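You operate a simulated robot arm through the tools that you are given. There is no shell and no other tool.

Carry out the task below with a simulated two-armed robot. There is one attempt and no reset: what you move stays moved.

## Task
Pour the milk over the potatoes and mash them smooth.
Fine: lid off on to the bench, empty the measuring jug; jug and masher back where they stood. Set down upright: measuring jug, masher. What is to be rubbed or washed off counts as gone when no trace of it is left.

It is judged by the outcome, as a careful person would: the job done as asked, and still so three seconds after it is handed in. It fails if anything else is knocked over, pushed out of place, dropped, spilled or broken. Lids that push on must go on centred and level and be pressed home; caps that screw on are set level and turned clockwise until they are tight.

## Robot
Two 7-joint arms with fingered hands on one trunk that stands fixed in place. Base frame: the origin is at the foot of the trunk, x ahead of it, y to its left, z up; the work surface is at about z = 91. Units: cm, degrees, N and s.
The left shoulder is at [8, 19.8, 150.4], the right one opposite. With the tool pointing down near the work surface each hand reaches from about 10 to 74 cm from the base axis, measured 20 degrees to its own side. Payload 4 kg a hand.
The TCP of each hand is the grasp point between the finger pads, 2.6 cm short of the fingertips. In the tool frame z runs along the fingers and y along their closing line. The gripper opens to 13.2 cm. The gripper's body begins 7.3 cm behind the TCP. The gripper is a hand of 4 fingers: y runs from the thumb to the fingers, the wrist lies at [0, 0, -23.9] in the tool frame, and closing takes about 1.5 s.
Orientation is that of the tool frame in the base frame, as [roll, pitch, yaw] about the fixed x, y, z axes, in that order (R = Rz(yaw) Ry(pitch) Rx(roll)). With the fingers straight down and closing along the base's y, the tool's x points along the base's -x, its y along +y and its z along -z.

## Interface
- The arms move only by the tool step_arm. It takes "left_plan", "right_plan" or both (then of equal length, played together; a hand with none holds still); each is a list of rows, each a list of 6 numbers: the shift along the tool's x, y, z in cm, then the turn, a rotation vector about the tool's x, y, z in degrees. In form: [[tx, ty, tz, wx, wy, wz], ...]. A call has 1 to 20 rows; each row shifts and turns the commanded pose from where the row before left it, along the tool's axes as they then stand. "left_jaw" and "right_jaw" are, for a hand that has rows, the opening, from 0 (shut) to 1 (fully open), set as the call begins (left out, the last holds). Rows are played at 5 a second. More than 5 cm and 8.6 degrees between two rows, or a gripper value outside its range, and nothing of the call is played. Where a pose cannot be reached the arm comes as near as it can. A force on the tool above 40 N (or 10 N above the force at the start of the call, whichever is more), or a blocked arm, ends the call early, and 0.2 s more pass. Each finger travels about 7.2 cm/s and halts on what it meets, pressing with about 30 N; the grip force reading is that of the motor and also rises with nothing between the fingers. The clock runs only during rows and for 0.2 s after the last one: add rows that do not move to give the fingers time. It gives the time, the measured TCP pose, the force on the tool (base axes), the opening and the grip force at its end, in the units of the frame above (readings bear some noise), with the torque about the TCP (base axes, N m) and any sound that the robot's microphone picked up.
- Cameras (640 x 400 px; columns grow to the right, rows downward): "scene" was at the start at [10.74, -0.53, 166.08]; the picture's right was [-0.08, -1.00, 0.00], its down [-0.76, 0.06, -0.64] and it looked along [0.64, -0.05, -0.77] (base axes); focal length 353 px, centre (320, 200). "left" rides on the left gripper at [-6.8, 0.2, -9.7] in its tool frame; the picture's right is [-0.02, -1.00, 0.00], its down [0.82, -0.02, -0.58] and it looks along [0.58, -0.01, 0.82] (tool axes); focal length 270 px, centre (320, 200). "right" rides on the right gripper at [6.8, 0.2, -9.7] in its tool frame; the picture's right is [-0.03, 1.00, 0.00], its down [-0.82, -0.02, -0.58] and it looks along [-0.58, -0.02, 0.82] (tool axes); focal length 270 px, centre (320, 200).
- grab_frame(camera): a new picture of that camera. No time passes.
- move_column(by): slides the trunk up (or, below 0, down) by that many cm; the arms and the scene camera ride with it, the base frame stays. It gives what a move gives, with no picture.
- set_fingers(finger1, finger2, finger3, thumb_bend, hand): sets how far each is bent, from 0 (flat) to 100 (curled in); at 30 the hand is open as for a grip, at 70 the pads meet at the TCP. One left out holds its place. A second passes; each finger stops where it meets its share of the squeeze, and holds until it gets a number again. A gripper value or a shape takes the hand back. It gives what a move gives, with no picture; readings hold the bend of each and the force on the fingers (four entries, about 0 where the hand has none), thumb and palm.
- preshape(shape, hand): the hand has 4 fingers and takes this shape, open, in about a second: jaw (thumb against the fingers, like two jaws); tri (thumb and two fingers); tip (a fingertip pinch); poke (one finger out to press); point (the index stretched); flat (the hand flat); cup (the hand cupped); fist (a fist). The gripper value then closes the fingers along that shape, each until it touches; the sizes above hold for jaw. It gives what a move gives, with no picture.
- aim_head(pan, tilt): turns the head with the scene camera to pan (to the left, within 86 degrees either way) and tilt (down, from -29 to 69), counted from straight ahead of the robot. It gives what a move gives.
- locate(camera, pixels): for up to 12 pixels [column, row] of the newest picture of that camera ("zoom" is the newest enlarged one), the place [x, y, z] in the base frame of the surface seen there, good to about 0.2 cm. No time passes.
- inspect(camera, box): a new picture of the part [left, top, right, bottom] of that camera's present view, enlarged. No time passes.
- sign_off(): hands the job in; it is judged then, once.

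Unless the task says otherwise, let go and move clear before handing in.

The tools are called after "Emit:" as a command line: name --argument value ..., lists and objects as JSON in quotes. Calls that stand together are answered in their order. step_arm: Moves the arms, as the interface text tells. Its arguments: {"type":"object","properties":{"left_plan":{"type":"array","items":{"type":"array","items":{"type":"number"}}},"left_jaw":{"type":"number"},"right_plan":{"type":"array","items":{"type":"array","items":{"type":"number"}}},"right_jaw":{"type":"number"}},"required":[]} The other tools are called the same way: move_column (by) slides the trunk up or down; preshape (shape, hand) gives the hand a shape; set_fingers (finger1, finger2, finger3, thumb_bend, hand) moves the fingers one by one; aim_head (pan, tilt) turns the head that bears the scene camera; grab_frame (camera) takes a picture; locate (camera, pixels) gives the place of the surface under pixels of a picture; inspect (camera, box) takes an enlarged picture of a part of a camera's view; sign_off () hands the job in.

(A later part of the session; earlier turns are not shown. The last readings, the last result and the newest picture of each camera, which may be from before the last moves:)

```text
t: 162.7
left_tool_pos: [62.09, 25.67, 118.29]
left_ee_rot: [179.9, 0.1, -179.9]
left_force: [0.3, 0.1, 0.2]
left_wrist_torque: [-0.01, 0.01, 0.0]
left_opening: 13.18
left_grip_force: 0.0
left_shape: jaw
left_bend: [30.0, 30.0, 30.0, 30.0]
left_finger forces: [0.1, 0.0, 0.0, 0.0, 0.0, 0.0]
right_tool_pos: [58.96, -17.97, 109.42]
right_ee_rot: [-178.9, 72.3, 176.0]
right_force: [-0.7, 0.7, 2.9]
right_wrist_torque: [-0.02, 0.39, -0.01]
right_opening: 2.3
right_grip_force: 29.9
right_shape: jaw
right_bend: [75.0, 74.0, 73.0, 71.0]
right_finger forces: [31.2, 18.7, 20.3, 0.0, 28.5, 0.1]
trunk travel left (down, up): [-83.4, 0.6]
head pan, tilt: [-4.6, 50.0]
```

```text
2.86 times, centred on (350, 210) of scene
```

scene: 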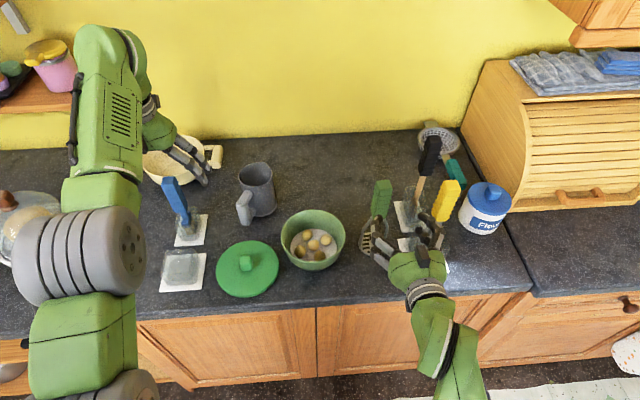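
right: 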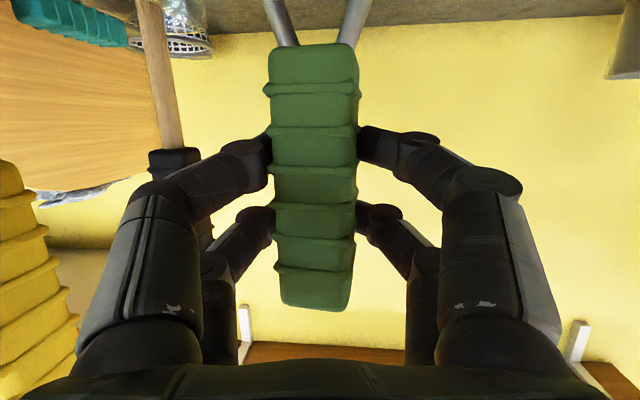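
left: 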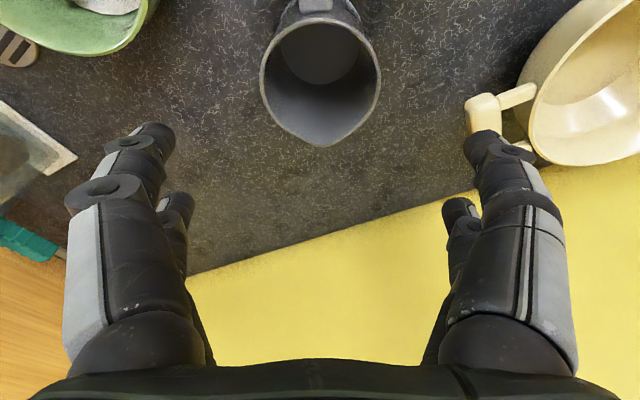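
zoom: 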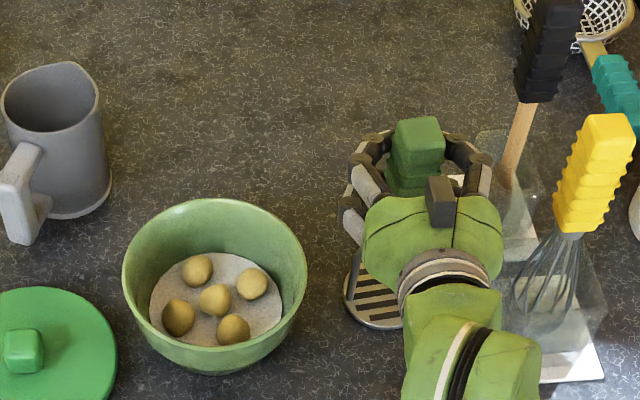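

Firm grip on the masher (31/19/20/28 N). I lift it straight up 10 cm.

Emit:
step_arm --right_plan '[[-0.95, 0, -0.31, 0, 0, 0], [-1.9, 0, -0.62, 0, 0, 0], [-2.38, 0, -0.77, 0, 0, 0], [-2.38, 0, -0.77, 0, 0, 0], [-1.9, 0, -0.62, 0, 0, 0], [0, 0, 0, 0, 0, 0]]'

Emit:
grab_frame --camera "right"

Emit:
grab_frame --camera "scene"

```text
t: 164.1
left_tool_pos: [62.17, 25.83, 118.38]
left_ee_rot: [179.9, 0.2, -179.9]
left_force: [-0.9, 0.0, -0.3]
left_wrist_torque: [0.0, -0.02, 0.0]
left_opening: 13.19
left_grip_force: 0.0
left_shape: jaw
left_bend: [30.0, 30.0, 30.0, 30.0]
left_finger forces: [0.1, 0.1, 0.0, 0.0, 0.0, 0.1]
right_tool_pos: [58.94, -18.21, 119.52]
right_ee_rot: [-178.9, 72.2, 176.1]
right_force: [0.1, 0.2, -2.6]
right_wrist_torque: [0.03, 0.03, 0.01]
right_opening: 2.1
right_grip_force: 30.2
right_shape: jaw
right_bend: [75.0, 76.0, 74.0, 71.0]
right_finger forces: [28.2, 2.6, 0.0, 0.1, 27.7, 0.0]
trunk travel left (down, up): [-83.4, 0.6]
head pan, tilt: [-4.6, 50.0]
```

```text
taken
```

right: 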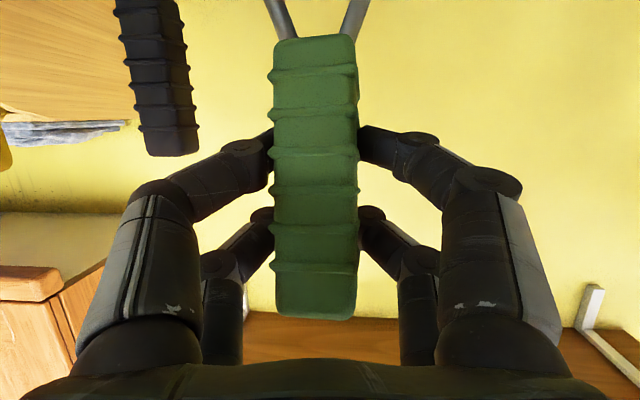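

```text
taken
```

scene: 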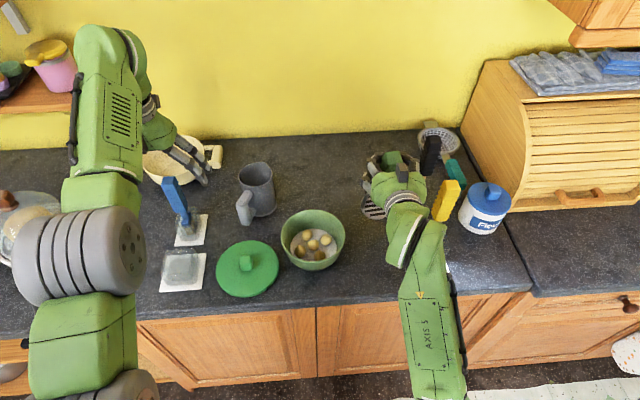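

The upper finger pair lost hold (forces 2.6/0) and the handle seems to lean towards the palm. I measure its lean.

Emit:
locate --camera "right" --pixels '[[315, 50], [315, 100], [315, 140], [315, 180], [315, 230], [315, 280], [315, 305], [280, 20], [355, 20]]'

Emit:
inspect --camera "scene" --box '[330, 130, 470, 280]'

```text
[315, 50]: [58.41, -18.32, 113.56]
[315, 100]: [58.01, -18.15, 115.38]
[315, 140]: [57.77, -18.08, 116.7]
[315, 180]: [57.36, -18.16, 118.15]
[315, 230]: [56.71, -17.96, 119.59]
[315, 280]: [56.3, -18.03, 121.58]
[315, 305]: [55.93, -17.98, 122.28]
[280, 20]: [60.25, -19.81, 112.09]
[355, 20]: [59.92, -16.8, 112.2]
```

```text
2.67 times, centred on (400, 205) of scene
```

zoom: 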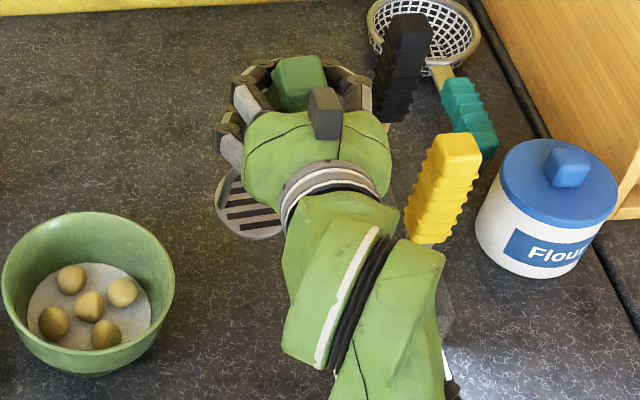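

The masher swung 16° in the grip because the upper pair sat right at the handle's back edge. I turn the hand to bring it upright again and will set it back down in place to regrip deeper.

Emit:
step_arm --right_plan '[[0, 0, 0, 0, 5.3, 0], [0, 0, 0, 0, 5.3, 0], [0, 0, 0, 0, 5.3, 0], [0, 0, 0, 0, 0, 0]]'

Emit:
grab_frame --camera "right"

Emit:
locate --camera "right" --pixels '[[315, 50], [315, 100], [315, 140], [315, 180], [315, 230], [315, 280], [315, 305], [285, 5], [350, 5]]'

Emit:
inspect --camera "scene" --box '[330, 130, 470, 280]'

```text
t: 165.1
left_tool_pos: [62.22, 25.77, 118.14]
left_ee_rot: [179.9, 0.0, 179.9]
left_force: [0.5, -0.6, 0.1]
left_wrist_torque: [0.01, 0.02, 0.01]
left_opening: 13.2
left_grip_force: 0.1
left_shape: jaw
left_bend: [30.0, 30.0, 30.0, 30.0]
left_finger forces: [0.1, 0.1, 0.0, 0.0, 0.0, 0.0]
right_tool_pos: [59.1, -18.06, 119.34]
right_ee_rot: [-179.4, 56.2, 175.5]
right_force: [-0.3, -0.4, -2.6]
right_wrist_torque: [-0.01, 0.0, 0.03]
right_opening: 2.12
right_grip_force: 29.7
right_shape: jaw
right_bend: [75.0, 76.0, 74.0, 71.0]
right_finger forces: [27.7, 2.1, 0.0, 0.0, 27.7, 0.1]
trunk travel left (down, up): [-83.4, 0.6]
head pan, tilt: [-4.6, 50.0]
```

```text
taken
```

right: 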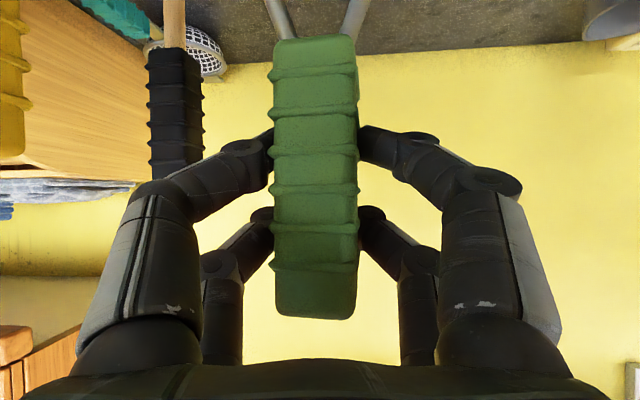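

```text
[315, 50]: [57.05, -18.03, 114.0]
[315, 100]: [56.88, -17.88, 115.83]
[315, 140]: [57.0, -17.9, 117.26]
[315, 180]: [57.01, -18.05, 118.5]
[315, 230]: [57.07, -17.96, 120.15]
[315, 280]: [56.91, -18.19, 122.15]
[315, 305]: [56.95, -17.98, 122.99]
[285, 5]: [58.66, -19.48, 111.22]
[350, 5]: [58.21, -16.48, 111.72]
```

```text
2.67 times, centred on (400, 205) of scene
```

zoom: 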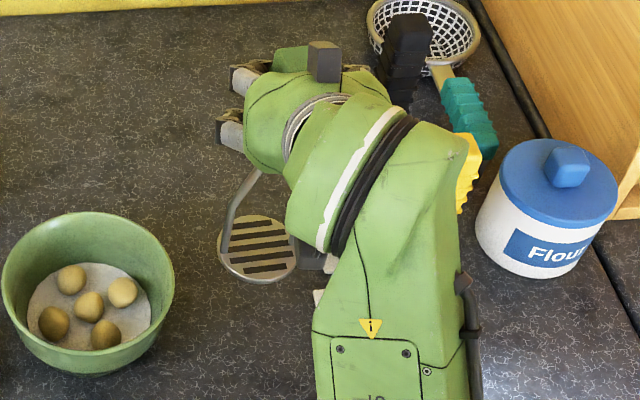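

Upright again: front face at x 57.0 over its height, about 9.6 cm above its standing height. I shift 0.8 cm forward and lower it back onto its spot.

Emit:
step_arm --right_plan '[[-0.45, 0.15, 0.66, 0, 0, 0], [1.66, 0, 1.12, 0, 0, 0], [1.66, 0, 1.12, 0, 0, 0], [1.66, 0, 1.12, 0, 0, 0], [1.66, 0, 1.12, 0, 0, 0], [0, 0, 0, 0, 0, 0]]'

Emit:
step_arm --right_plan '[[0.41, 0, 0.28, 0, 0, 0], [0.33, 0, 0.22, 0, 0, 0], [0.25, 0, 0.17, 0, 0, 0], [0.25, 0, 0.17, 0, 0, 0], [0, 0, 0, 0, 0, 0]]'

Emit:
inspect --camera "scene" --box '[330, 130, 470, 280]'

```text
t: 166.5
left_tool_pos: [62.16, 25.78, 118.26]
left_ee_rot: [179.9, 0.0, -179.9]
left_force: [0.1, 0.5, 0.0]
left_wrist_torque: [-0.02, 0.03, 0.01]
left_opening: 13.18
left_grip_force: 0.1
left_shape: jaw
left_bend: [30.0, 30.0, 30.0, 30.0]
left_finger forces: [0.0, 0.2, 0.0, 0.0, 0.0, 0.1]
right_tool_pos: [59.85, -17.94, 111.16]
right_ee_rot: [-179.5, 56.3, 175.5]
right_force: [0.4, 0.6, -2.4]
right_wrist_torque: [0.01, -0.02, 0.01]
right_opening: 2.09
right_grip_force: 30.1
right_shape: jaw
right_bend: [75.0, 76.0, 74.0, 71.0]
right_finger forces: [27.7, 1.9, 0.0, 0.0, 27.7, 0.1]
trunk travel left (down, up): [-83.4, 0.6]
head pan, tilt: [-4.6, 50.0]
```

```text
t: 167.7
left_tool_pos: [62.18, 25.71, 118.23]
left_ee_rot: [179.9, 0.0, -179.9]
left_force: [-0.6, -0.5, 0.1]
left_wrist_torque: [0.0, 0.01, 0.03]
left_opening: 13.17
left_grip_force: 0.1
left_shape: jaw
left_bend: [30.0, 30.0, 30.0, 30.0]
left_finger forces: [0.0, 0.1, 0.0, 0.0, 0.0, 0.0]
right_tool_pos: [59.91, -17.95, 109.71]
right_ee_rot: [-179.4, 56.3, 175.4]
right_force: [0.2, 0.1, -3.2]
right_wrist_torque: [-0.02, -0.02, -0.01]
right_opening: 2.1
right_grip_force: 30.4
right_shape: jaw
right_bend: [75.0, 76.0, 74.0, 71.0]
right_finger forces: [27.7, 1.9, 0.0, 0.0, 27.6, 0.0]
trunk travel left (down, up): [-83.4, 0.6]
head pan, tilt: [-4.6, 50.0]
```

```text
2.67 times, centred on (400, 205) of scene
```

zoom: 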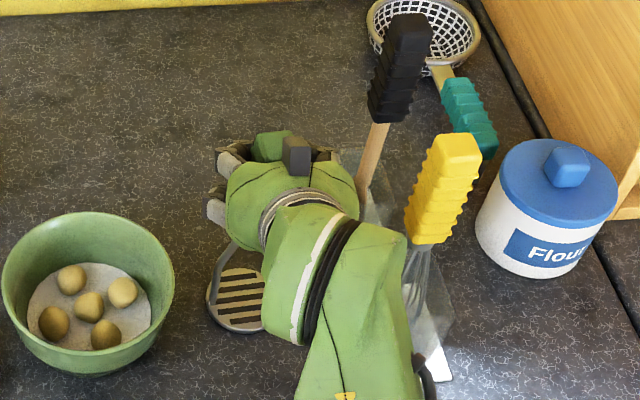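

Still hanging freely (−3.2 N). A few more small steps down until it touches.

Emit:
step_arm --right_plan '[[0.17, 0, 0.11, 0, 0, 0], [0.17, 0, 0.11, 0, 0, 0], [0, 0, 0, 0, 0, 0]]'

Emit:
step_arm --right_plan '[[0.17, 0, 0.11, 0, 0, 0], [0.17, 0, 0.11, 0, 0, 0], [0, 0, 0, 0, 0, 0]]'

```text
t: 168.5
left_tool_pos: [62.2, 25.88, 118.26]
left_ee_rot: [179.9, 0.1, -179.9]
left_force: [0.3, 0.4, 0.2]
left_wrist_torque: [-0.02, 0.01, 0.03]
left_opening: 13.18
left_grip_force: 0.0
left_shape: jaw
left_bend: [30.0, 30.0, 30.0, 30.0]
left_finger forces: [0.0, 0.0, 0.1, 0.1, 0.0, 0.0]
right_tool_pos: [59.91, -17.94, 109.62]
right_ee_rot: [-179.5, 56.6, 175.5]
right_force: [1.5, 1.1, 4.2]
right_wrist_torque: [0.04, -0.02, 0.0]
right_opening: 2.1
right_grip_force: 29.9
right_shape: jaw
right_bend: [75.0, 76.0, 74.0, 71.0]
right_finger forces: [28.3, 2.5, 0.0, 0.0, 27.5, 0.0]
trunk travel left (down, up): [-83.4, 0.6]
head pan, tilt: [-4.6, 50.0]
```

```text
t: 169.3
left_tool_pos: [62.0, 25.78, 118.39]
left_ee_rot: [-180.0, 0.2, -179.9]
left_force: [0.3, 0.1, 0.1]
left_wrist_torque: [-0.01, -0.04, 0.01]
left_opening: 13.18
left_grip_force: 0.0
left_shape: jaw
left_bend: [30.0, 30.0, 30.0, 30.0]
left_finger forces: [0.0, 0.0, 0.1, 0.0, 0.0, 0.1]
right_tool_pos: [59.9, -17.86, 109.42]
right_ee_rot: [-179.3, 56.8, 175.7]
right_force: [6.0, 2.1, 21.0]
right_wrist_torque: [0.06, -0.14, -0.03]
right_opening: 2.15
right_grip_force: 29.8
right_shape: jaw
right_bend: [75.0, 76.0, 74.0, 71.0]
right_finger forces: [28.6, 3.7, 0.0, 0.0, 28.1, 0.0]
trunk travel left (down, up): [-83.4, 0.6]
head pan, tilt: [-4.6, 50.0]
```

Standing on the bench (21 N). I relieve the push and open the fingers, then look.

Emit:
step_arm --right_plan '[[-0.25, 0, -0.17, 0, 0, 0], [0, 0, 0, 0, 0, 0]]'

Emit:
step_arm --right_plan '[[0, 0, 0, 0, 0, 0], [0, 0, 0, 0, 0, 0], [0, 0, 0, 0, 0, 0], [0, 0, 0, 0, 0, 0]]' --right_jaw 0.5

Emit:
grab_frame --camera "right"

Emit:
inspect --camera "scene" --box '[330, 130, 470, 280]'

```text
t: 169.9
left_tool_pos: [62.1, 25.79, 118.26]
left_ee_rot: [180.0, 0.1, -179.9]
left_force: [-0.1, 0.2, 0.1]
left_wrist_torque: [-0.01, 0.03, -0.02]
left_opening: 13.18
left_grip_force: 0.1
left_shape: jaw
left_bend: [30.0, 30.0, 30.0, 30.0]
left_finger forces: [0.0, 0.0, 0.1, 0.1, 0.0, 0.1]
right_tool_pos: [59.78, -17.91, 109.52]
right_ee_rot: [-179.3, 56.5, 175.5]
right_force: [5.1, 2.2, 19.7]
right_wrist_torque: [0.11, -0.19, 0.01]
right_opening: 2.13
right_grip_force: 29.9
right_shape: jaw
right_bend: [75.0, 76.0, 74.0, 71.0]
right_finger forces: [28.2, 3.0, 0.1, 0.0, 27.9, 0.1]
trunk travel left (down, up): [-83.4, 0.6]
head pan, tilt: [-4.6, 50.0]
```

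```text
t: 170.9
left_tool_pos: [62.08, 25.79, 118.38]
left_ee_rot: [179.8, 0.2, -179.9]
left_force: [-0.1, 0.2, 0.7]
left_wrist_torque: [0.01, 0.01, -0.01]
left_opening: 13.19
left_grip_force: 0.0
left_shape: jaw
left_bend: [30.0, 30.0, 30.0, 30.0]
left_finger forces: [0.0, 0.1, 0.0, 0.0, 0.1, 0.0]
right_tool_pos: [59.97, -17.96, 109.32]
right_ee_rot: [-179.4, 56.4, 175.5]
right_force: [0.3, 1.1, 0.3]
right_wrist_torque: [-0.02, -0.02, 0.01]
right_opening: 6.54
right_grip_force: 0.0
right_shape: jaw
right_bend: [73.0, 73.0, 73.0, 70.0]
right_finger forces: [0.0, 0.1, 0.0, 0.0, 0.0, 0.1]
trunk travel left (down, up): [-83.4, 0.6]
head pan, tilt: [-4.6, 50.0]
```

```text
taken
```

right: 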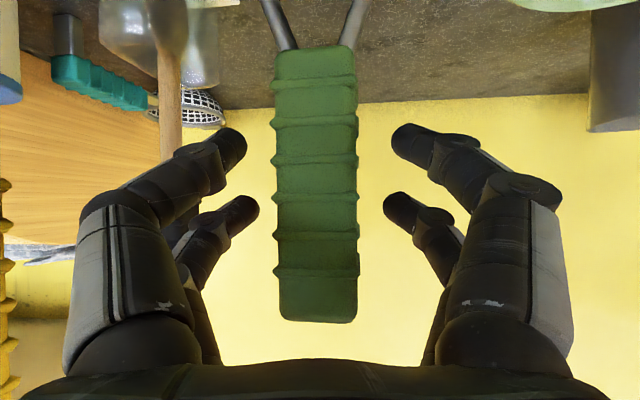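

```text
2.67 times, centred on (400, 205) of scene
```

zoom: 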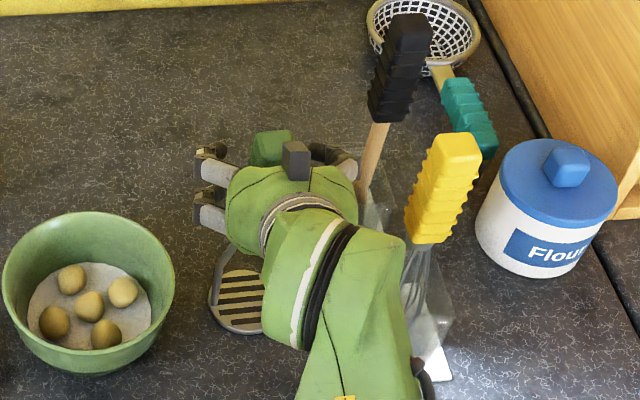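

The masher stands free. I measure its handle now.

Emit:
locate --camera "right" --pixels '[[315, 60], [315, 100], [315, 150], [315, 200], [315, 250], [315, 310], [279, 150], [357, 150], [285, 310], [352, 310]]'

```text
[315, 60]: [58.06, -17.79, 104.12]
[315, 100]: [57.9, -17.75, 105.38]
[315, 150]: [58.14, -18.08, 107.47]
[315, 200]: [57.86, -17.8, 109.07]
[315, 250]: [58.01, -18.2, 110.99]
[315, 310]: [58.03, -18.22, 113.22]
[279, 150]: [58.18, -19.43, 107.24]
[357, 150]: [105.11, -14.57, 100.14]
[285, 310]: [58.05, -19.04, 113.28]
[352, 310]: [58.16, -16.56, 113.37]
```

Upright at x 58.0–60.9, within 2 mm of its spot. I back the open hand off 2 cm and level it more, so both finger pairs will close on the middle of the handle.

Emit:
step_arm --right_plan '[[0.97, 0.05, -1.82, 0, 0, 0], [0, 0, 0, 0, -6, 0], [0, 0, 0, 0, -6, 0], [0, 0, 0, 0, -6, 0], [0, 0, 0, 0, 0, 0]]'

Emit:
grab_frame --camera "right"

```text
t: 172.1
left_tool_pos: [62.11, 25.9, 118.26]
left_ee_rot: [180.0, 0.1, -179.9]
left_force: [-1.0, 0.2, -0.8]
left_wrist_torque: [-0.02, 0.03, -0.01]
left_opening: 13.19
left_grip_force: 0.1
left_shape: jaw
left_bend: [30.0, 30.0, 30.0, 30.0]
left_finger forces: [0.0, 0.0, 0.0, 0.1, 0.0, 0.1]
right_tool_pos: [57.81, -17.72, 109.47]
right_ee_rot: [-178.8, 74.4, 176.1]
right_force: [-0.3, -0.4, 0.5]
right_wrist_torque: [0.01, 0.01, -0.04]
right_opening: 6.56
right_grip_force: 0.2
right_shape: jaw
right_bend: [73.0, 73.0, 73.0, 70.0]
right_finger forces: [0.0, 0.0, 0.0, 0.1, 0.0, 0.0]
trunk travel left (down, up): [-83.4, 0.6]
head pan, tilt: [-4.6, 50.0]
```

```text
taken
```

right: 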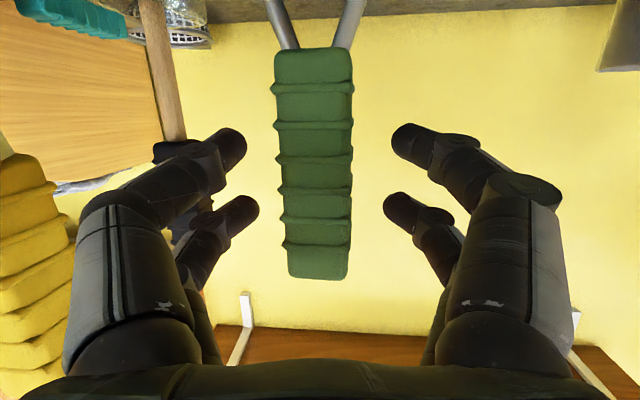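

Both pairs now face the middle of the handle. I close.

Emit:
step_arm --right_plan '[[0, 0, 0, 0, 0, 0], [0, 0, 0, 0, 0, 0], [0, 0, 0, 0, 0, 0], [0, 0, 0, 0, 0, 0], [0, 0, 0, 0, 0, 0], [0, 0, 0, 0, 0, 0]]' --right_jaw 0.0

Emit:
grab_frame --camera "right"

Emit:
locate --camera "right" --pixels '[[315, 60], [315, 100], [315, 150], [315, 200], [315, 250], [315, 275]]'

```text
t: 173.5
left_tool_pos: [62.18, 25.74, 118.29]
left_ee_rot: [180.0, 0.1, -179.9]
left_force: [0.1, -0.1, -0.2]
left_wrist_torque: [-0.04, -0.03, -0.01]
left_opening: 13.19
left_grip_force: 0.1
left_shape: jaw
left_bend: [30.0, 30.0, 30.0, 30.0]
left_finger forces: [0.1, 0.1, 0.0, 0.0, 0.1, 0.0]
right_tool_pos: [57.93, -17.78, 109.48]
right_ee_rot: [-178.8, 74.3, 176.2]
right_force: [-0.6, 0.0, 0.0]
right_wrist_torque: [-0.04, 0.06, 0.04]
right_opening: 2.61
right_grip_force: 30.1
right_shape: jaw
right_bend: [73.0, 73.0, 73.0, 70.0]
right_finger forces: [26.7, 26.9, 26.9, 0.0, 27.1, 0.0]
trunk travel left (down, up): [-83.4, 0.6]
head pan, tilt: [-4.6, 50.0]
```

```text
taken
```

right: 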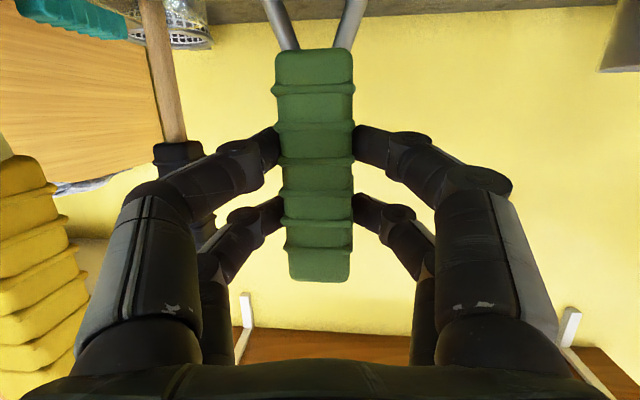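

```text
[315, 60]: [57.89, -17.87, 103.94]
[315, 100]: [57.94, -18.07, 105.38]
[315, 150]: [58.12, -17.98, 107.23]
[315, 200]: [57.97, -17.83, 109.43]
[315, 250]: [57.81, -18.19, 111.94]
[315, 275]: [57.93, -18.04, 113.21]
```

All four fingers hold evenly at 27 N with the handle upright. I lift 9.5 cm and check it stays straight.

Emit:
step_arm --right_plan '[[-0.96, 0, -0.27, 0, 0, 0], [-1.93, 0, -0.54, 0, 0, 0], [-2.41, 0, -0.68, 0, 0, 0], [-2.41, 0, -0.68, 0, 0, 0], [-1.44, 0, -0.41, 0, 0, 0], [0, 0, 0, 0, 0, 0]]'

Emit:
grab_frame --camera "right"

Emit:
locate --camera "right" --pixels '[[315, 60], [315, 100], [315, 150], [315, 200], [315, 250], [315, 275], [275, 15], [355, 15]]'

Emit:
grab_frame --camera "scene"

```text
t: 174.9
left_tool_pos: [62.16, 25.8, 118.2]
left_ee_rot: [179.9, 0.0, -180.0]
left_force: [0.9, -0.8, 0.0]
left_wrist_torque: [-0.01, 0.01, -0.02]
left_opening: 13.16
left_grip_force: 0.0
left_shape: jaw
left_bend: [30.0, 30.0, 30.0, 30.0]
left_finger forces: [0.0, 0.1, 0.0, 0.1, 0.0, 0.0]
right_tool_pos: [57.83, -17.78, 118.98]
right_ee_rot: [-178.8, 74.3, 176.1]
right_force: [-0.6, -0.7, -3.4]
right_wrist_torque: [0.01, 0.09, -0.04]
right_opening: 2.58
right_grip_force: 30.7
right_shape: jaw
right_bend: [73.0, 73.0, 73.0, 70.0]
right_finger forces: [27.0, 26.8, 27.0, 0.1, 27.1, 0.0]
trunk travel left (down, up): [-83.4, 0.6]
head pan, tilt: [-4.6, 50.0]
```

```text
taken
```

right: 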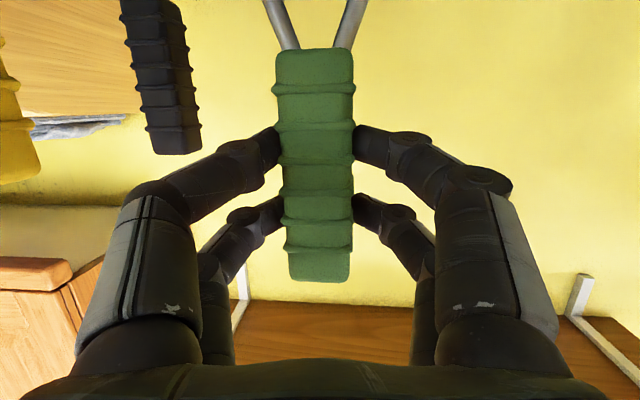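

```text
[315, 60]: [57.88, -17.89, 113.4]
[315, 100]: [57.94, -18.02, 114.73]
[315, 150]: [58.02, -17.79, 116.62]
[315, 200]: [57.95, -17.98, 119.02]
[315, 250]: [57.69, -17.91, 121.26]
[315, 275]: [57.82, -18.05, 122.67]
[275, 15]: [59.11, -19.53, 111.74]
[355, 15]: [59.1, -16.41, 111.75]
```

```text
taken
```

scene: 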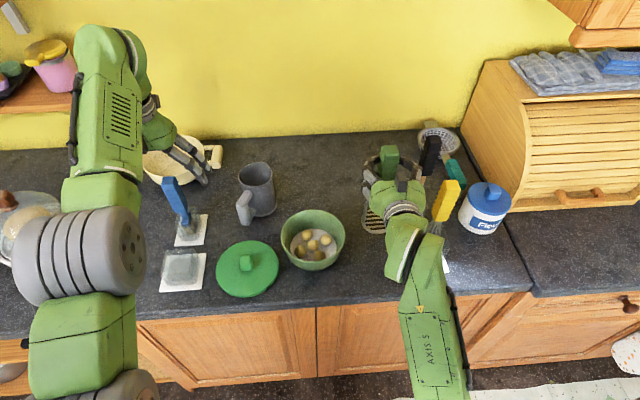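

The masher hangs upright, its foot at about z 100.5. I raise it 1.5 cm more and carry it over the bowl centre.

Emit:
step_arm --right_plan '[[-1.44, 0, -0.41, 0, 0, 0], [0.1, 3.74, -0.37, 0, 0, 0], [0.1, 3.74, -0.37, 0, 0, 0], [0.1, 3.74, -0.37, 0, 0, 0], [0.1, 3.74, -0.37, 0, 0, 0], [0, 0, 0, 0, 0, 0]]'

Emit:
grab_frame --camera "scene"

Emit:
grab_frame --camera "right"

```text
t: 176.3
left_tool_pos: [62.15, 25.82, 118.32]
left_ee_rot: [179.9, -0.1, -180.0]
left_force: [-0.4, -0.9, 0.0]
left_wrist_torque: [0.01, 0.0, -0.03]
left_opening: 13.18
left_grip_force: 0.1
left_shape: jaw
left_bend: [30.0, 30.0, 30.0, 30.0]
left_finger forces: [0.1, 0.1, 0.0, 0.0, 0.0, 0.1]
right_tool_pos: [57.7, -2.68, 120.34]
right_ee_rot: [-179.0, 74.2, 176.2]
right_force: [-0.3, 0.4, -2.9]
right_wrist_torque: [0.01, 0.03, 0.01]
right_opening: 2.55
right_grip_force: 30.3
right_shape: jaw
right_bend: [73.0, 73.0, 73.0, 70.0]
right_finger forces: [27.7, 27.2, 27.2, 0.0, 27.7, 0.1]
trunk travel left (down, up): [-83.4, 0.6]
head pan, tilt: [-4.6, 50.0]
```

```text
taken
```

scene: 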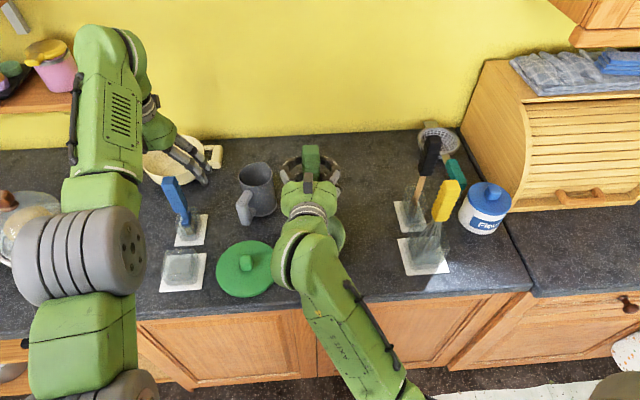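

```text
taken
```

right: 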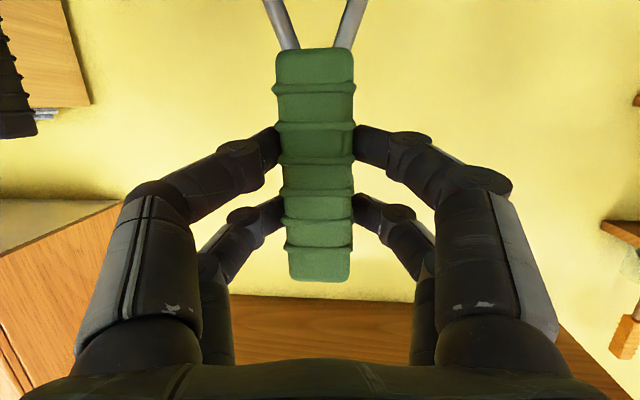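

The masher is over the bowl, but my arm hides it from the head. I look with the left wrist camera.

Emit:
grab_frame --camera "left"

```text
taken
```

left: 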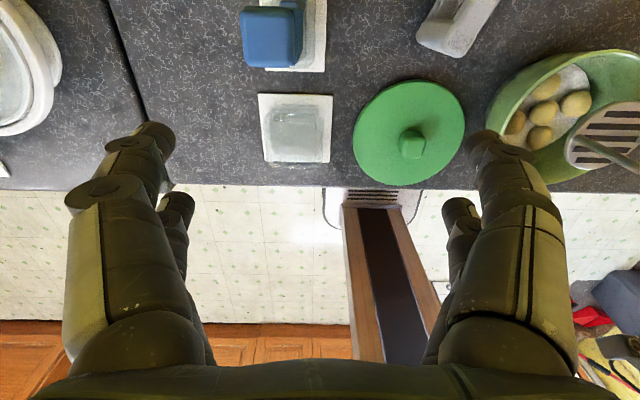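

I turn the left hand to heading +90° and bring it to (60,16) so its camera looks into the bowl from the left while I mash.

Emit:
step_arm --left_plan '[[0.5, -3.2, 0, 0, 0, -8.2], [0, 0, 0, 0, 0, -8.2], [0, 0, 0, 0, 0, -8.2], [0, 0, 0, 0, 0, -8.2], [0, 0, 0, 0, 0, -8.2], [0, 0, 0, 0, 0, -8.2], [0, 0, 0, 0, 0, -8.2], [0, 0, 0, 0, 0, -8.2], [0, 0, 0, 0, 0, -8.2], [0, 0, 0, 0, 0, -8.2], [0, 0, 0, 0, 0, -8.0], [3, 1, 0, 0, 0, 0], [3, 1, 0, 0, 0, 0], [0, 0, 0, 0, 0, 0]]'

Emit:
grab_frame --camera "left"

```text
t: 179.3
left_tool_pos: [59.78, 16.97, 118.07]
left_ee_rot: [-179.9, -0.1, -89.9]
left_force: [-0.1, -0.4, 1.1]
left_wrist_torque: [0.02, -0.01, 0.0]
left_opening: 13.2
left_grip_force: 0.0
left_shape: jaw
left_bend: [30.0, 30.0, 30.0, 30.0]
left_finger forces: [0.0, 0.0, 0.1, 0.1, 0.0, 0.0]
right_tool_pos: [57.72, -2.57, 120.28]
right_ee_rot: [-178.7, 74.3, 176.2]
right_force: [0.1, 0.0, -2.3]
right_wrist_torque: [-0.01, 0.05, -0.01]
right_opening: 2.57
right_grip_force: 30.0
right_shape: jaw
right_bend: [73.0, 73.0, 73.0, 70.0]
right_finger forces: [27.7, 27.2, 27.3, 0.1, 27.6, 0.0]
trunk travel left (down, up): [-83.4, 0.6]
head pan, tilt: [-4.6, 50.0]
```

```text
taken
```

left: 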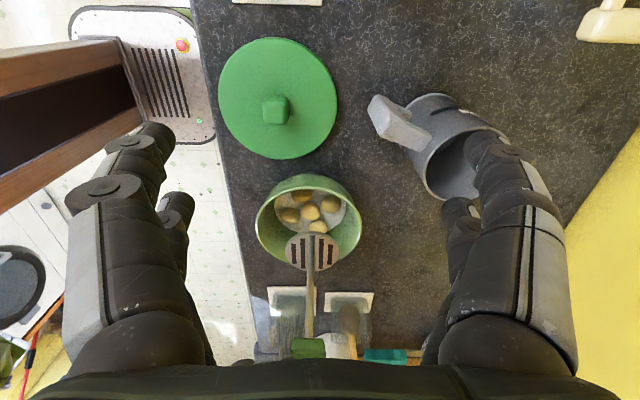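

Good view: bowl at (309,222), masher foot at (312,251). I measure the bowl rim, foot and potatoes.

Emit:
locate --camera "left" --pixels '[[257, 222], [361, 218], [308, 176], [287, 250], [338, 252], [312, 236], [305, 268], [302, 196], [330, 204], [290, 214], [311, 212], [318, 226]]'

Emit:
inspect --camera "left" --box '[240, 160, 380, 280]'

```text
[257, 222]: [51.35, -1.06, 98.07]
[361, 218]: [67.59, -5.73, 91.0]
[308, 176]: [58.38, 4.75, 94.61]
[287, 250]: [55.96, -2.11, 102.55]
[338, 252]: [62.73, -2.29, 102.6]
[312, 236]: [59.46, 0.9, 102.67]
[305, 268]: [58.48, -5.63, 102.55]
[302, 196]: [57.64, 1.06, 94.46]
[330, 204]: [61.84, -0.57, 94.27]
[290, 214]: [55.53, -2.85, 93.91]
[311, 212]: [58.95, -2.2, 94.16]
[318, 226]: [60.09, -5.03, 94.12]
```

```text
3.33 times, centred on (310, 220) of left
```

zoom: 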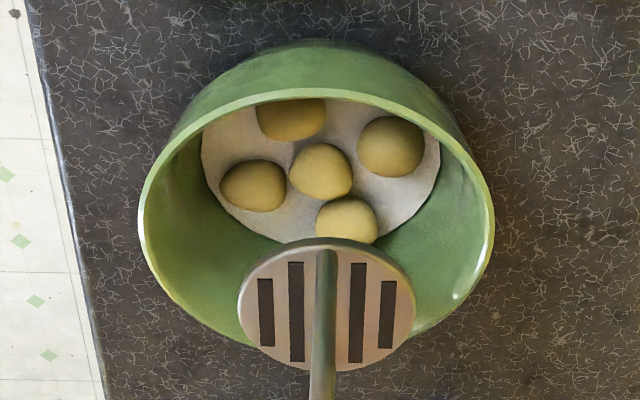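

The foot (radius 3.4) is at (59.35,-2.4); bowl centre is (58.65,-2.8) and potatoes lie within 4 cm of it. I centre it and press down for the first mash.

Emit:
step_arm --right_plan '[[0.18, -0.45, -0.65, 0, 0, 0], [2.21, 0, 0.63, 0, 0, 0], [2.21, 0, 0.63, 0, 0, 0], [2.0, 0, 0.57, 0, 0, 0], [0, 0, 0, 0, 0, 0]]'

Emit:
step_arm --right_plan '[[0.385, 0, 0.109, 0, 0, 0], [0.385, 0, 0.109, 0, 0, 0], [0.385, 0, 0.109, 0, 0, 0], [0.385, 0, 0.109, 0, 0, 0], [0, 0, 0, 0, 0, 0]]'

Emit:
inspect --camera "left" --box '[240, 140, 380, 280]'

```text
t: 180.5
left_tool_pos: [59.78, 16.87, 118.1]
left_ee_rot: [-179.9, 0.2, -89.9]
left_force: [-1.3, -0.6, 0.1]
left_wrist_torque: [0.0, 0.02, -0.01]
left_opening: 13.18
left_grip_force: 0.0
left_shape: jaw
left_bend: [30.0, 30.0, 30.0, 30.0]
left_finger forces: [0.0, 0.0, 0.0, 0.0, 0.0, 0.0]
right_tool_pos: [57.02, -3.02, 113.84]
right_ee_rot: [-178.9, 74.4, 176.1]
right_force: [-0.4, -0.3, -3.3]
right_wrist_torque: [0.0, 0.04, 0.01]
right_opening: 2.57
right_grip_force: 29.8
right_shape: jaw
right_bend: [73.0, 73.0, 73.0, 70.0]
right_finger forces: [27.7, 27.1, 27.4, 0.0, 27.5, 0.0]
trunk travel left (down, up): [-83.4, 0.6]
head pan, tilt: [-4.6, 50.0]
```

```text
t: 181.7
left_tool_pos: [59.88, 16.88, 118.08]
left_ee_rot: [180.0, 0.2, -90.0]
left_force: [-0.2, -0.8, 0.3]
left_wrist_torque: [0.0, -0.02, 0.0]
left_opening: 13.19
left_grip_force: 0.0
left_shape: jaw
left_bend: [30.0, 30.0, 30.0, 30.0]
left_finger forces: [0.0, 0.0, 0.0, 0.0, 0.1, 0.0]
right_tool_pos: [56.91, -3.1, 112.17]
right_ee_rot: [-179.0, 74.3, 176.2]
right_force: [0.8, 0.3, -3.4]
right_wrist_torque: [0.04, 0.06, -0.01]
right_opening: 2.56
right_grip_force: 29.8
right_shape: jaw
right_bend: [73.0, 73.0, 73.0, 70.0]
right_finger forces: [27.6, 27.1, 27.3, 0.0, 27.6, 0.0]
trunk travel left (down, up): [-83.4, 0.6]
head pan, tilt: [-4.6, 50.0]
```

```text
2.86 times, centred on (310, 210) of left
```

zoom: 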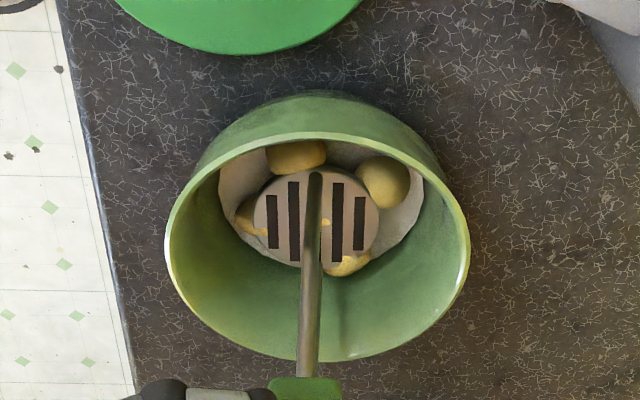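

No resistance yet at foot height ~93.7. I continue down slowly.

Emit:
step_arm --right_plan '[[0.385, 0, 0.109, 0, 0, 0], [0.385, 0, 0.109, 0, 0, 0], [0.385, 0, 0.109, 0, 0, 0], [0.29, 0, 0.08, 0, 0, 0], [0, 0, 0, 0, 0, 0]]'

Emit:
inspect --camera "left" --box '[240, 140, 380, 280]'

```text
t: 182.9
left_tool_pos: [59.83, 16.95, 118.05]
left_ee_rot: [-179.9, 0.2, -90.0]
left_force: [0.8, 0.2, 0.7]
left_wrist_torque: [0.01, 0.01, 0.04]
left_opening: 13.18
left_grip_force: 0.1
left_shape: jaw
left_bend: [30.0, 30.0, 30.0, 30.0]
left_finger forces: [0.0, 0.0, 0.0, 0.0, 0.1, 0.0]
right_tool_pos: [57.02, -3.1, 110.59]
right_ee_rot: [-178.7, 74.3, 176.3]
right_force: [-0.8, -0.2, -2.8]
right_wrist_torque: [0.03, 0.03, 0.0]
right_opening: 2.57
right_grip_force: 29.6
right_shape: jaw
right_bend: [73.0, 73.0, 73.0, 70.0]
right_finger forces: [27.7, 27.3, 27.4, 0.0, 27.6, 0.0]
trunk travel left (down, up): [-83.4, 0.6]
head pan, tilt: [-4.6, 50.0]
```

```text
2.86 times, centred on (310, 210) of left
```

zoom: 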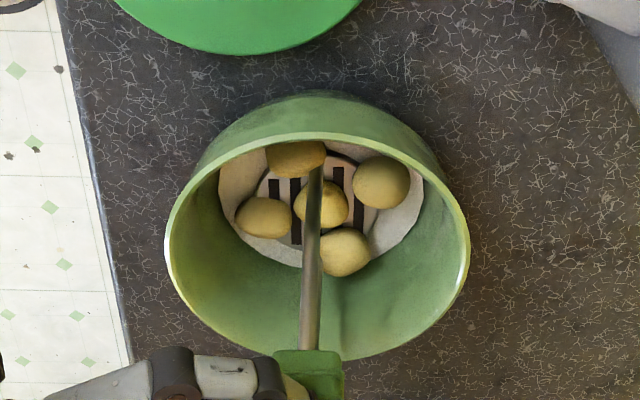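

The foot passes the lumps without force so far. I go on down to the bowl floor, feeling for resistance.

Emit:
step_arm --right_plan '[[0.19, 0, 0.054, 0, 0, 0], [0.19, 0, 0.054, 0, 0, 0], [0.19, 0, 0.054, 0, 0, 0], [0.19, 0, 0.054, 0, 0, 0], [0, 0, 0, 0, 0, 0]]'

Emit:
inspect --camera "left" --box '[240, 140, 380, 280]'

```text
t: 184.1
left_tool_pos: [59.66, 16.95, 118.09]
left_ee_rot: [-180.0, 0.1, -90.0]
left_force: [-0.4, -0.7, -0.5]
left_wrist_torque: [0.02, 0.01, -0.03]
left_opening: 13.2
left_grip_force: 0.0
left_shape: jaw
left_bend: [30.0, 30.0, 30.0, 30.0]
left_finger forces: [0.1, 0.1, 0.0, 0.0, 0.0, 0.1]
right_tool_pos: [56.86, -3.07, 110.33]
right_ee_rot: [-179.2, 74.6, 175.9]
right_force: [3.4, -1.3, 15.1]
right_wrist_torque: [0.0, -0.2, -0.01]
right_opening: 2.57
right_grip_force: 30.4
right_shape: jaw
right_bend: [73.0, 73.0, 73.0, 70.0]
right_finger forces: [27.5, 27.0, 27.5, 0.0, 28.3, 0.0]
trunk travel left (down, up): [-83.4, 0.6]
head pan, tilt: [-4.6, 50.0]
```

```text
2.86 times, centred on (310, 210) of left
```

zoom: 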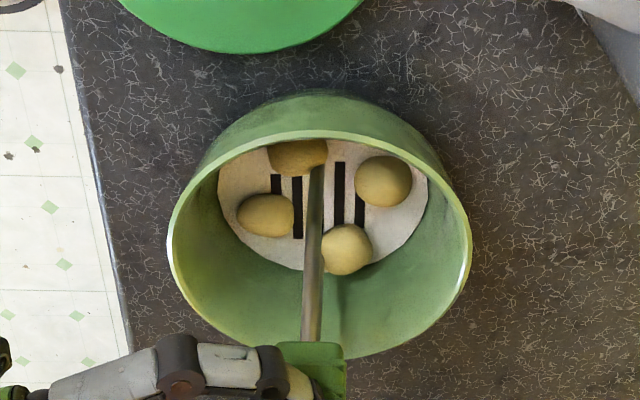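

The central lump is gone once the foot pressed on the floor with 15 N. I lift, shift the foot over the lump at (60.1,-5.0), and press again.

Emit:
step_arm --right_plan '[[-1.92, 0, -0.54, 0, 0, 0], [-1.92, 0, -0.54, 0, 0, 0], [-0.32, -1.33, 1.13, 0, 0, 0], [1.44, 0, 0.41, 0, 0, 0], [1.44, 0, 0.41, 0, 0, 0], [0.29, 0, 0.08, 0, 0, 0], [0.29, 0, 0.08, 0, 0, 0], [0.19, 0, 0.054, 0, 0, 0], [0.19, 0, 0.054, 0, 0, 0], [0.19, 0, 0.054, 0, 0, 0], [0, 0, 0, 0, 0, 0]]'

Emit:
inspect --camera "left" --box '[240, 140, 380, 280]'

```text
t: 186.5
left_tool_pos: [59.64, 17.0, 118.12]
left_ee_rot: [-179.8, 0.0, -90.0]
left_force: [0.1, -0.2, -0.5]
left_wrist_torque: [0.0, -0.01, 0.02]
left_opening: 13.18
left_grip_force: 0.2
left_shape: jaw
left_bend: [30.0, 30.0, 30.0, 30.0]
left_finger forces: [0.1, 0.0, 0.1, 0.0, 0.0, 0.0]
right_tool_pos: [57.73, -4.61, 110.22]
right_ee_rot: [-179.2, 74.9, 175.9]
right_force: [3.4, -1.8, 20.9]
right_wrist_torque: [0.0, -0.28, -0.03]
right_opening: 2.58
right_grip_force: 30.3
right_shape: jaw
right_bend: [73.0, 73.0, 73.0, 70.0]
right_finger forces: [27.4, 27.0, 27.5, 0.0, 28.4, 0.0]
trunk travel left (down, up): [-83.4, 0.6]
head pan, tilt: [-4.6, 50.0]
```

```text
2.86 times, centred on (310, 210) of left
```

zoom: 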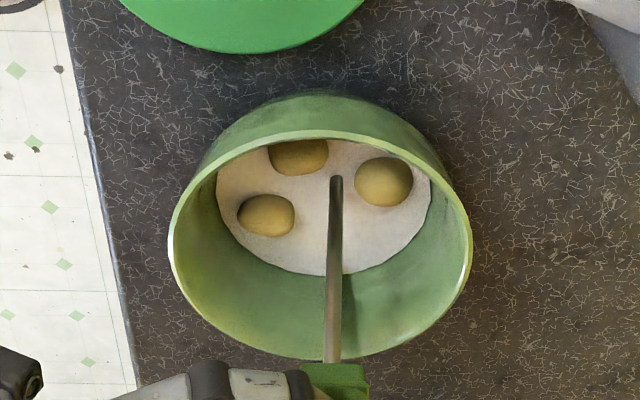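

Two lumps mashed; three remain. Next the one at (55.5,-2.85).

Emit:
step_arm --right_plan '[[-1.92, 0, -0.54, 0, 0, 0], [-1.92, 0, -0.54, 0, 0, 0], [0.74, 1.43, -2.61, 0, 0, 0], [1.44, 0, 0.41, 0, 0, 0], [1.44, 0, 0.41, 0, 0, 0], [0.29, 0, 0.08, 0, 0, 0], [0.29, 0, 0.08, 0, 0, 0], [0.19, 0, 0.054, 0, 0, 0], [0.19, 0, 0.054, 0, 0, 0], [0, 0, 0, 0, 0, 0]]'

Emit:
inspect --camera "left" --box '[240, 140, 380, 280]'

```text
t: 188.7
left_tool_pos: [59.63, 16.89, 118.21]
left_ee_rot: [-179.8, 0.1, -89.9]
left_force: [-0.7, -0.1, 0.0]
left_wrist_torque: [0.02, 0.03, 0.02]
left_opening: 13.21
left_grip_force: 0.1
left_shape: jaw
left_bend: [30.0, 30.0, 30.0, 30.0]
left_finger forces: [0.0, 0.1, 0.0, 0.1, 0.0, 0.0]
right_tool_pos: [55.39, -2.92, 110.31]
right_ee_rot: [-179.3, 74.9, 175.8]
right_force: [4.3, -1.6, 22.3]
right_wrist_torque: [-0.03, -0.36, -0.04]
right_opening: 2.59
right_grip_force: 30.3
right_shape: jaw
right_bend: [73.0, 73.0, 73.0, 70.0]
right_finger forces: [27.2, 27.5, 27.6, 0.1, 28.7, 0.0]
trunk travel left (down, up): [-83.4, 0.6]
head pan, tilt: [-4.6, 50.0]
```

```text
2.86 times, centred on (310, 210) of left
```

zoom: 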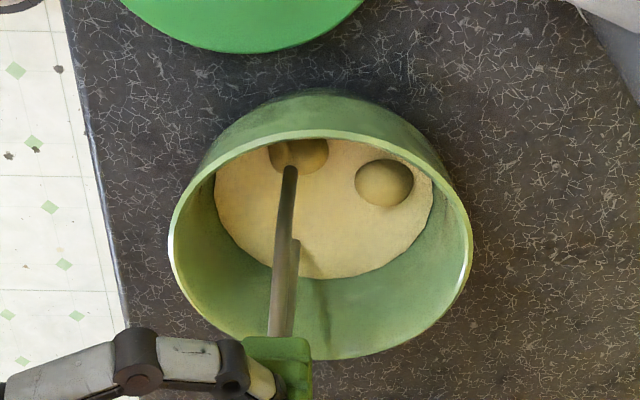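

Third lump gone and the contents are turning to mash. Next the lump at (57.6,1.1).

Emit:
step_arm --right_plan '[[-1.92, 0, -0.54, 0, 0, 0], [-1.92, 0, -0.54, 0, 0, 0], [-0.27, 2.05, 0.96, 0, 0, 0], [1.44, 0, 0.41, 0, 0, 0], [1.44, 0, 0.41, 0, 0, 0], [0.29, 0, 0.08, 0, 0, 0], [0.29, 0, 0.08, 0, 0, 0], [0.19, 0, 0.054, 0, 0, 0], [0.19, 0, 0.054, 0, 0, 0], [0, 0, 0, 0, 0, 0]]'

Emit:
inspect --camera "left" --box '[240, 140, 380, 280]'

```text
t: 190.9
left_tool_pos: [59.58, 16.92, 118.13]
left_ee_rot: [-180.0, 0.2, -90.1]
left_force: [-0.6, -0.9, 0.2]
left_wrist_torque: [0.0, -0.01, 0.02]
left_opening: 13.18
left_grip_force: 0.0
left_shape: jaw
left_bend: [30.0, 30.0, 30.0, 30.0]
left_finger forces: [0.1, 0.1, 0.0, 0.1, 0.0, 0.0]
right_tool_pos: [56.54, -0.77, 110.17]
right_ee_rot: [-179.3, 74.8, 175.6]
right_force: [2.4, -1.9, 20.0]
right_wrist_torque: [0.02, -0.25, -0.01]
right_opening: 2.55
right_grip_force: 29.8
right_shape: jaw
right_bend: [73.0, 73.0, 73.0, 70.0]
right_finger forces: [27.8, 27.2, 27.9, 0.0, 28.5, 0.1]
trunk travel left (down, up): [-83.4, 0.6]
head pan, tilt: [-4.6, 50.0]
```

```text
2.86 times, centred on (310, 210) of left
```

zoom: 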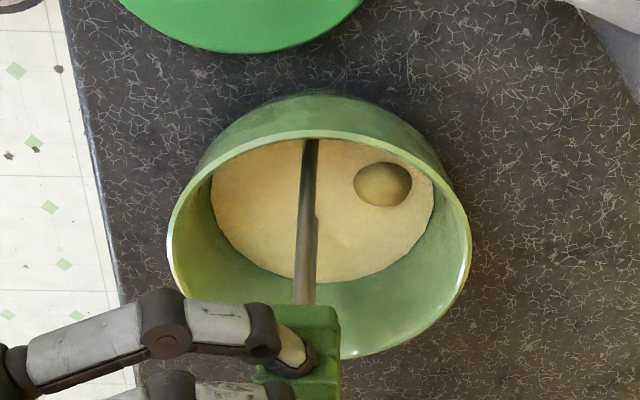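

One lump is left at (61.8,-0.6). I shift over it and press.

Emit:
step_arm --right_plan '[[-1.92, 0, -0.54, 0, 0, 0], [-1.92, 0, -0.54, 0, 0, 0], [-0.58, -0.91, 2.1, 0, 0, 0], [1.44, 0, 0.41, 0, 0, 0], [1.44, 0, 0.41, 0, 0, 0], [0.29, 0, 0.08, 0, 0, 0], [0.29, 0, 0.08, 0, 0, 0], [0.19, 0, 0.054, 0, 0, 0], [0.19, 0, 0.054, 0, 0, 0], [0, 0, 0, 0, 0, 0]]'

Emit:
inspect --camera "left" --box '[240, 140, 380, 280]'

```text
t: 193.1
left_tool_pos: [59.59, 16.83, 118.17]
left_ee_rot: [-179.8, 0.1, -90.0]
left_force: [0.6, 0.4, -0.4]
left_wrist_torque: [0.01, -0.02, 0.02]
left_opening: 13.19
left_grip_force: 0.0
left_shape: jaw
left_bend: [30.0, 30.0, 30.0, 30.0]
left_finger forces: [0.1, 0.1, 0.1, 0.1, 0.0, 0.0]
right_tool_pos: [58.66, -2.09, 110.18]
right_ee_rot: [-179.3, 74.9, 175.6]
right_force: [4.0, -2.3, 22.8]
right_wrist_torque: [-0.07, -0.34, -0.02]
right_opening: 2.56
right_grip_force: 30.3
right_shape: jaw
right_bend: [73.0, 73.0, 73.0, 70.0]
right_finger forces: [27.2, 27.4, 27.8, 0.0, 28.9, 0.0]
trunk travel left (down, up): [-83.4, 0.6]
head pan, tilt: [-4.6, 50.0]
```

```text
2.86 times, centred on (310, 210) of left
```

zoom: 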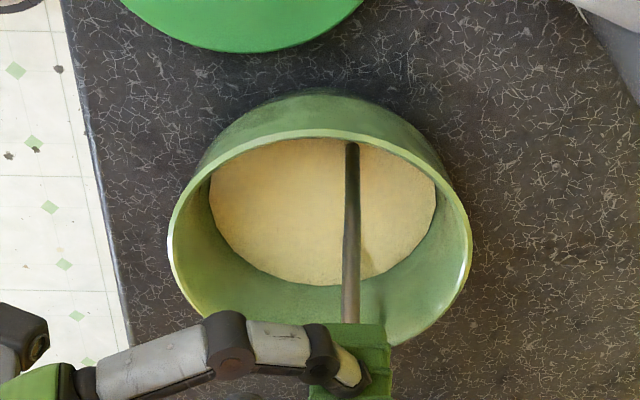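

All five lumps are gone and the mash looks smooth. I lift the masher clear to look at the whole bowl.

Emit:
step_arm --right_plan '[[-1.92, 0, -0.54, 0, 0, 0], [-1.92, 0, -0.54, 0, 0, 0], [0.3, -0.9, -1.3, 0, 0, 0], [-1.92, 0, -0.54, 0, 0, 0], [-1.92, 0, -0.54, 0, 0, 0], [-1.92, 0, -0.54, 0, 0, 0], [-0.6, 0, -0.17, 0, 0, 0], [0, 0, 0, 0, 0, 0]]'

Emit:
grab_frame --camera "left"

Emit:
inspect --camera "left" --box '[240, 140, 380, 280]'

Emit:
grab_frame --camera "scene"

```text
t: 194.9
left_tool_pos: [59.85, 16.97, 118.0]
left_ee_rot: [180.0, 0.1, -89.9]
left_force: [0.1, 0.5, 0.1]
left_wrist_torque: [-0.01, -0.01, 0.0]
left_opening: 13.19
left_grip_force: 0.2
left_shape: jaw
left_bend: [30.0, 30.0, 30.0, 30.0]
left_finger forces: [0.1, 0.1, 0.1, 0.0, 0.0, 0.1]
right_tool_pos: [57.23, -2.75, 120.33]
right_ee_rot: [-178.8, 74.2, 176.2]
right_force: [0.9, -1.0, -2.6]
right_wrist_torque: [0.04, 0.03, 0.0]
right_opening: 2.56
right_grip_force: 29.3
right_shape: jaw
right_bend: [73.0, 73.0, 73.0, 70.0]
right_finger forces: [28.0, 27.6, 27.8, 0.1, 27.8, 0.0]
trunk travel left (down, up): [-83.4, 0.6]
head pan, tilt: [-4.6, 50.0]
```

```text
taken
```

left: 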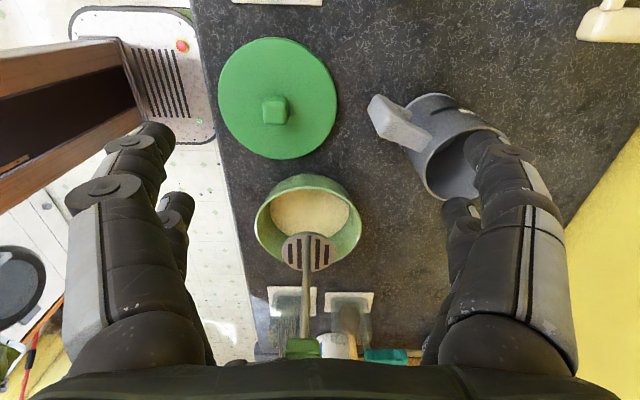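

```text
2.86 times, centred on (310, 210) of left
```

zoom: 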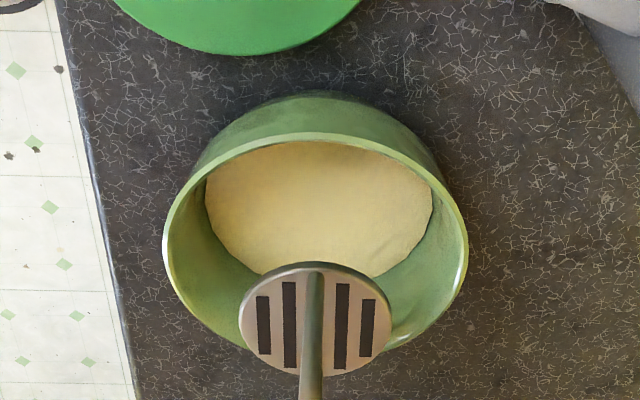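

```text
taken
```

scene: 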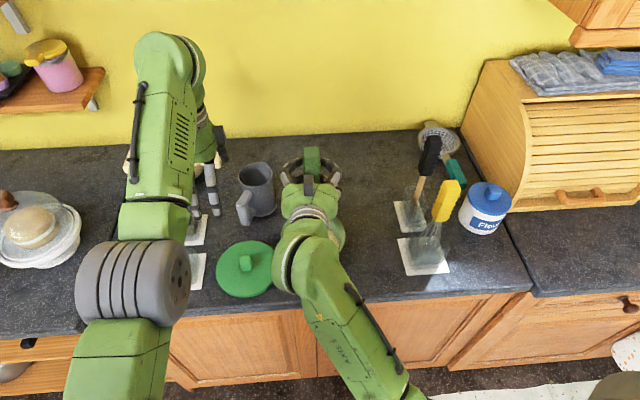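

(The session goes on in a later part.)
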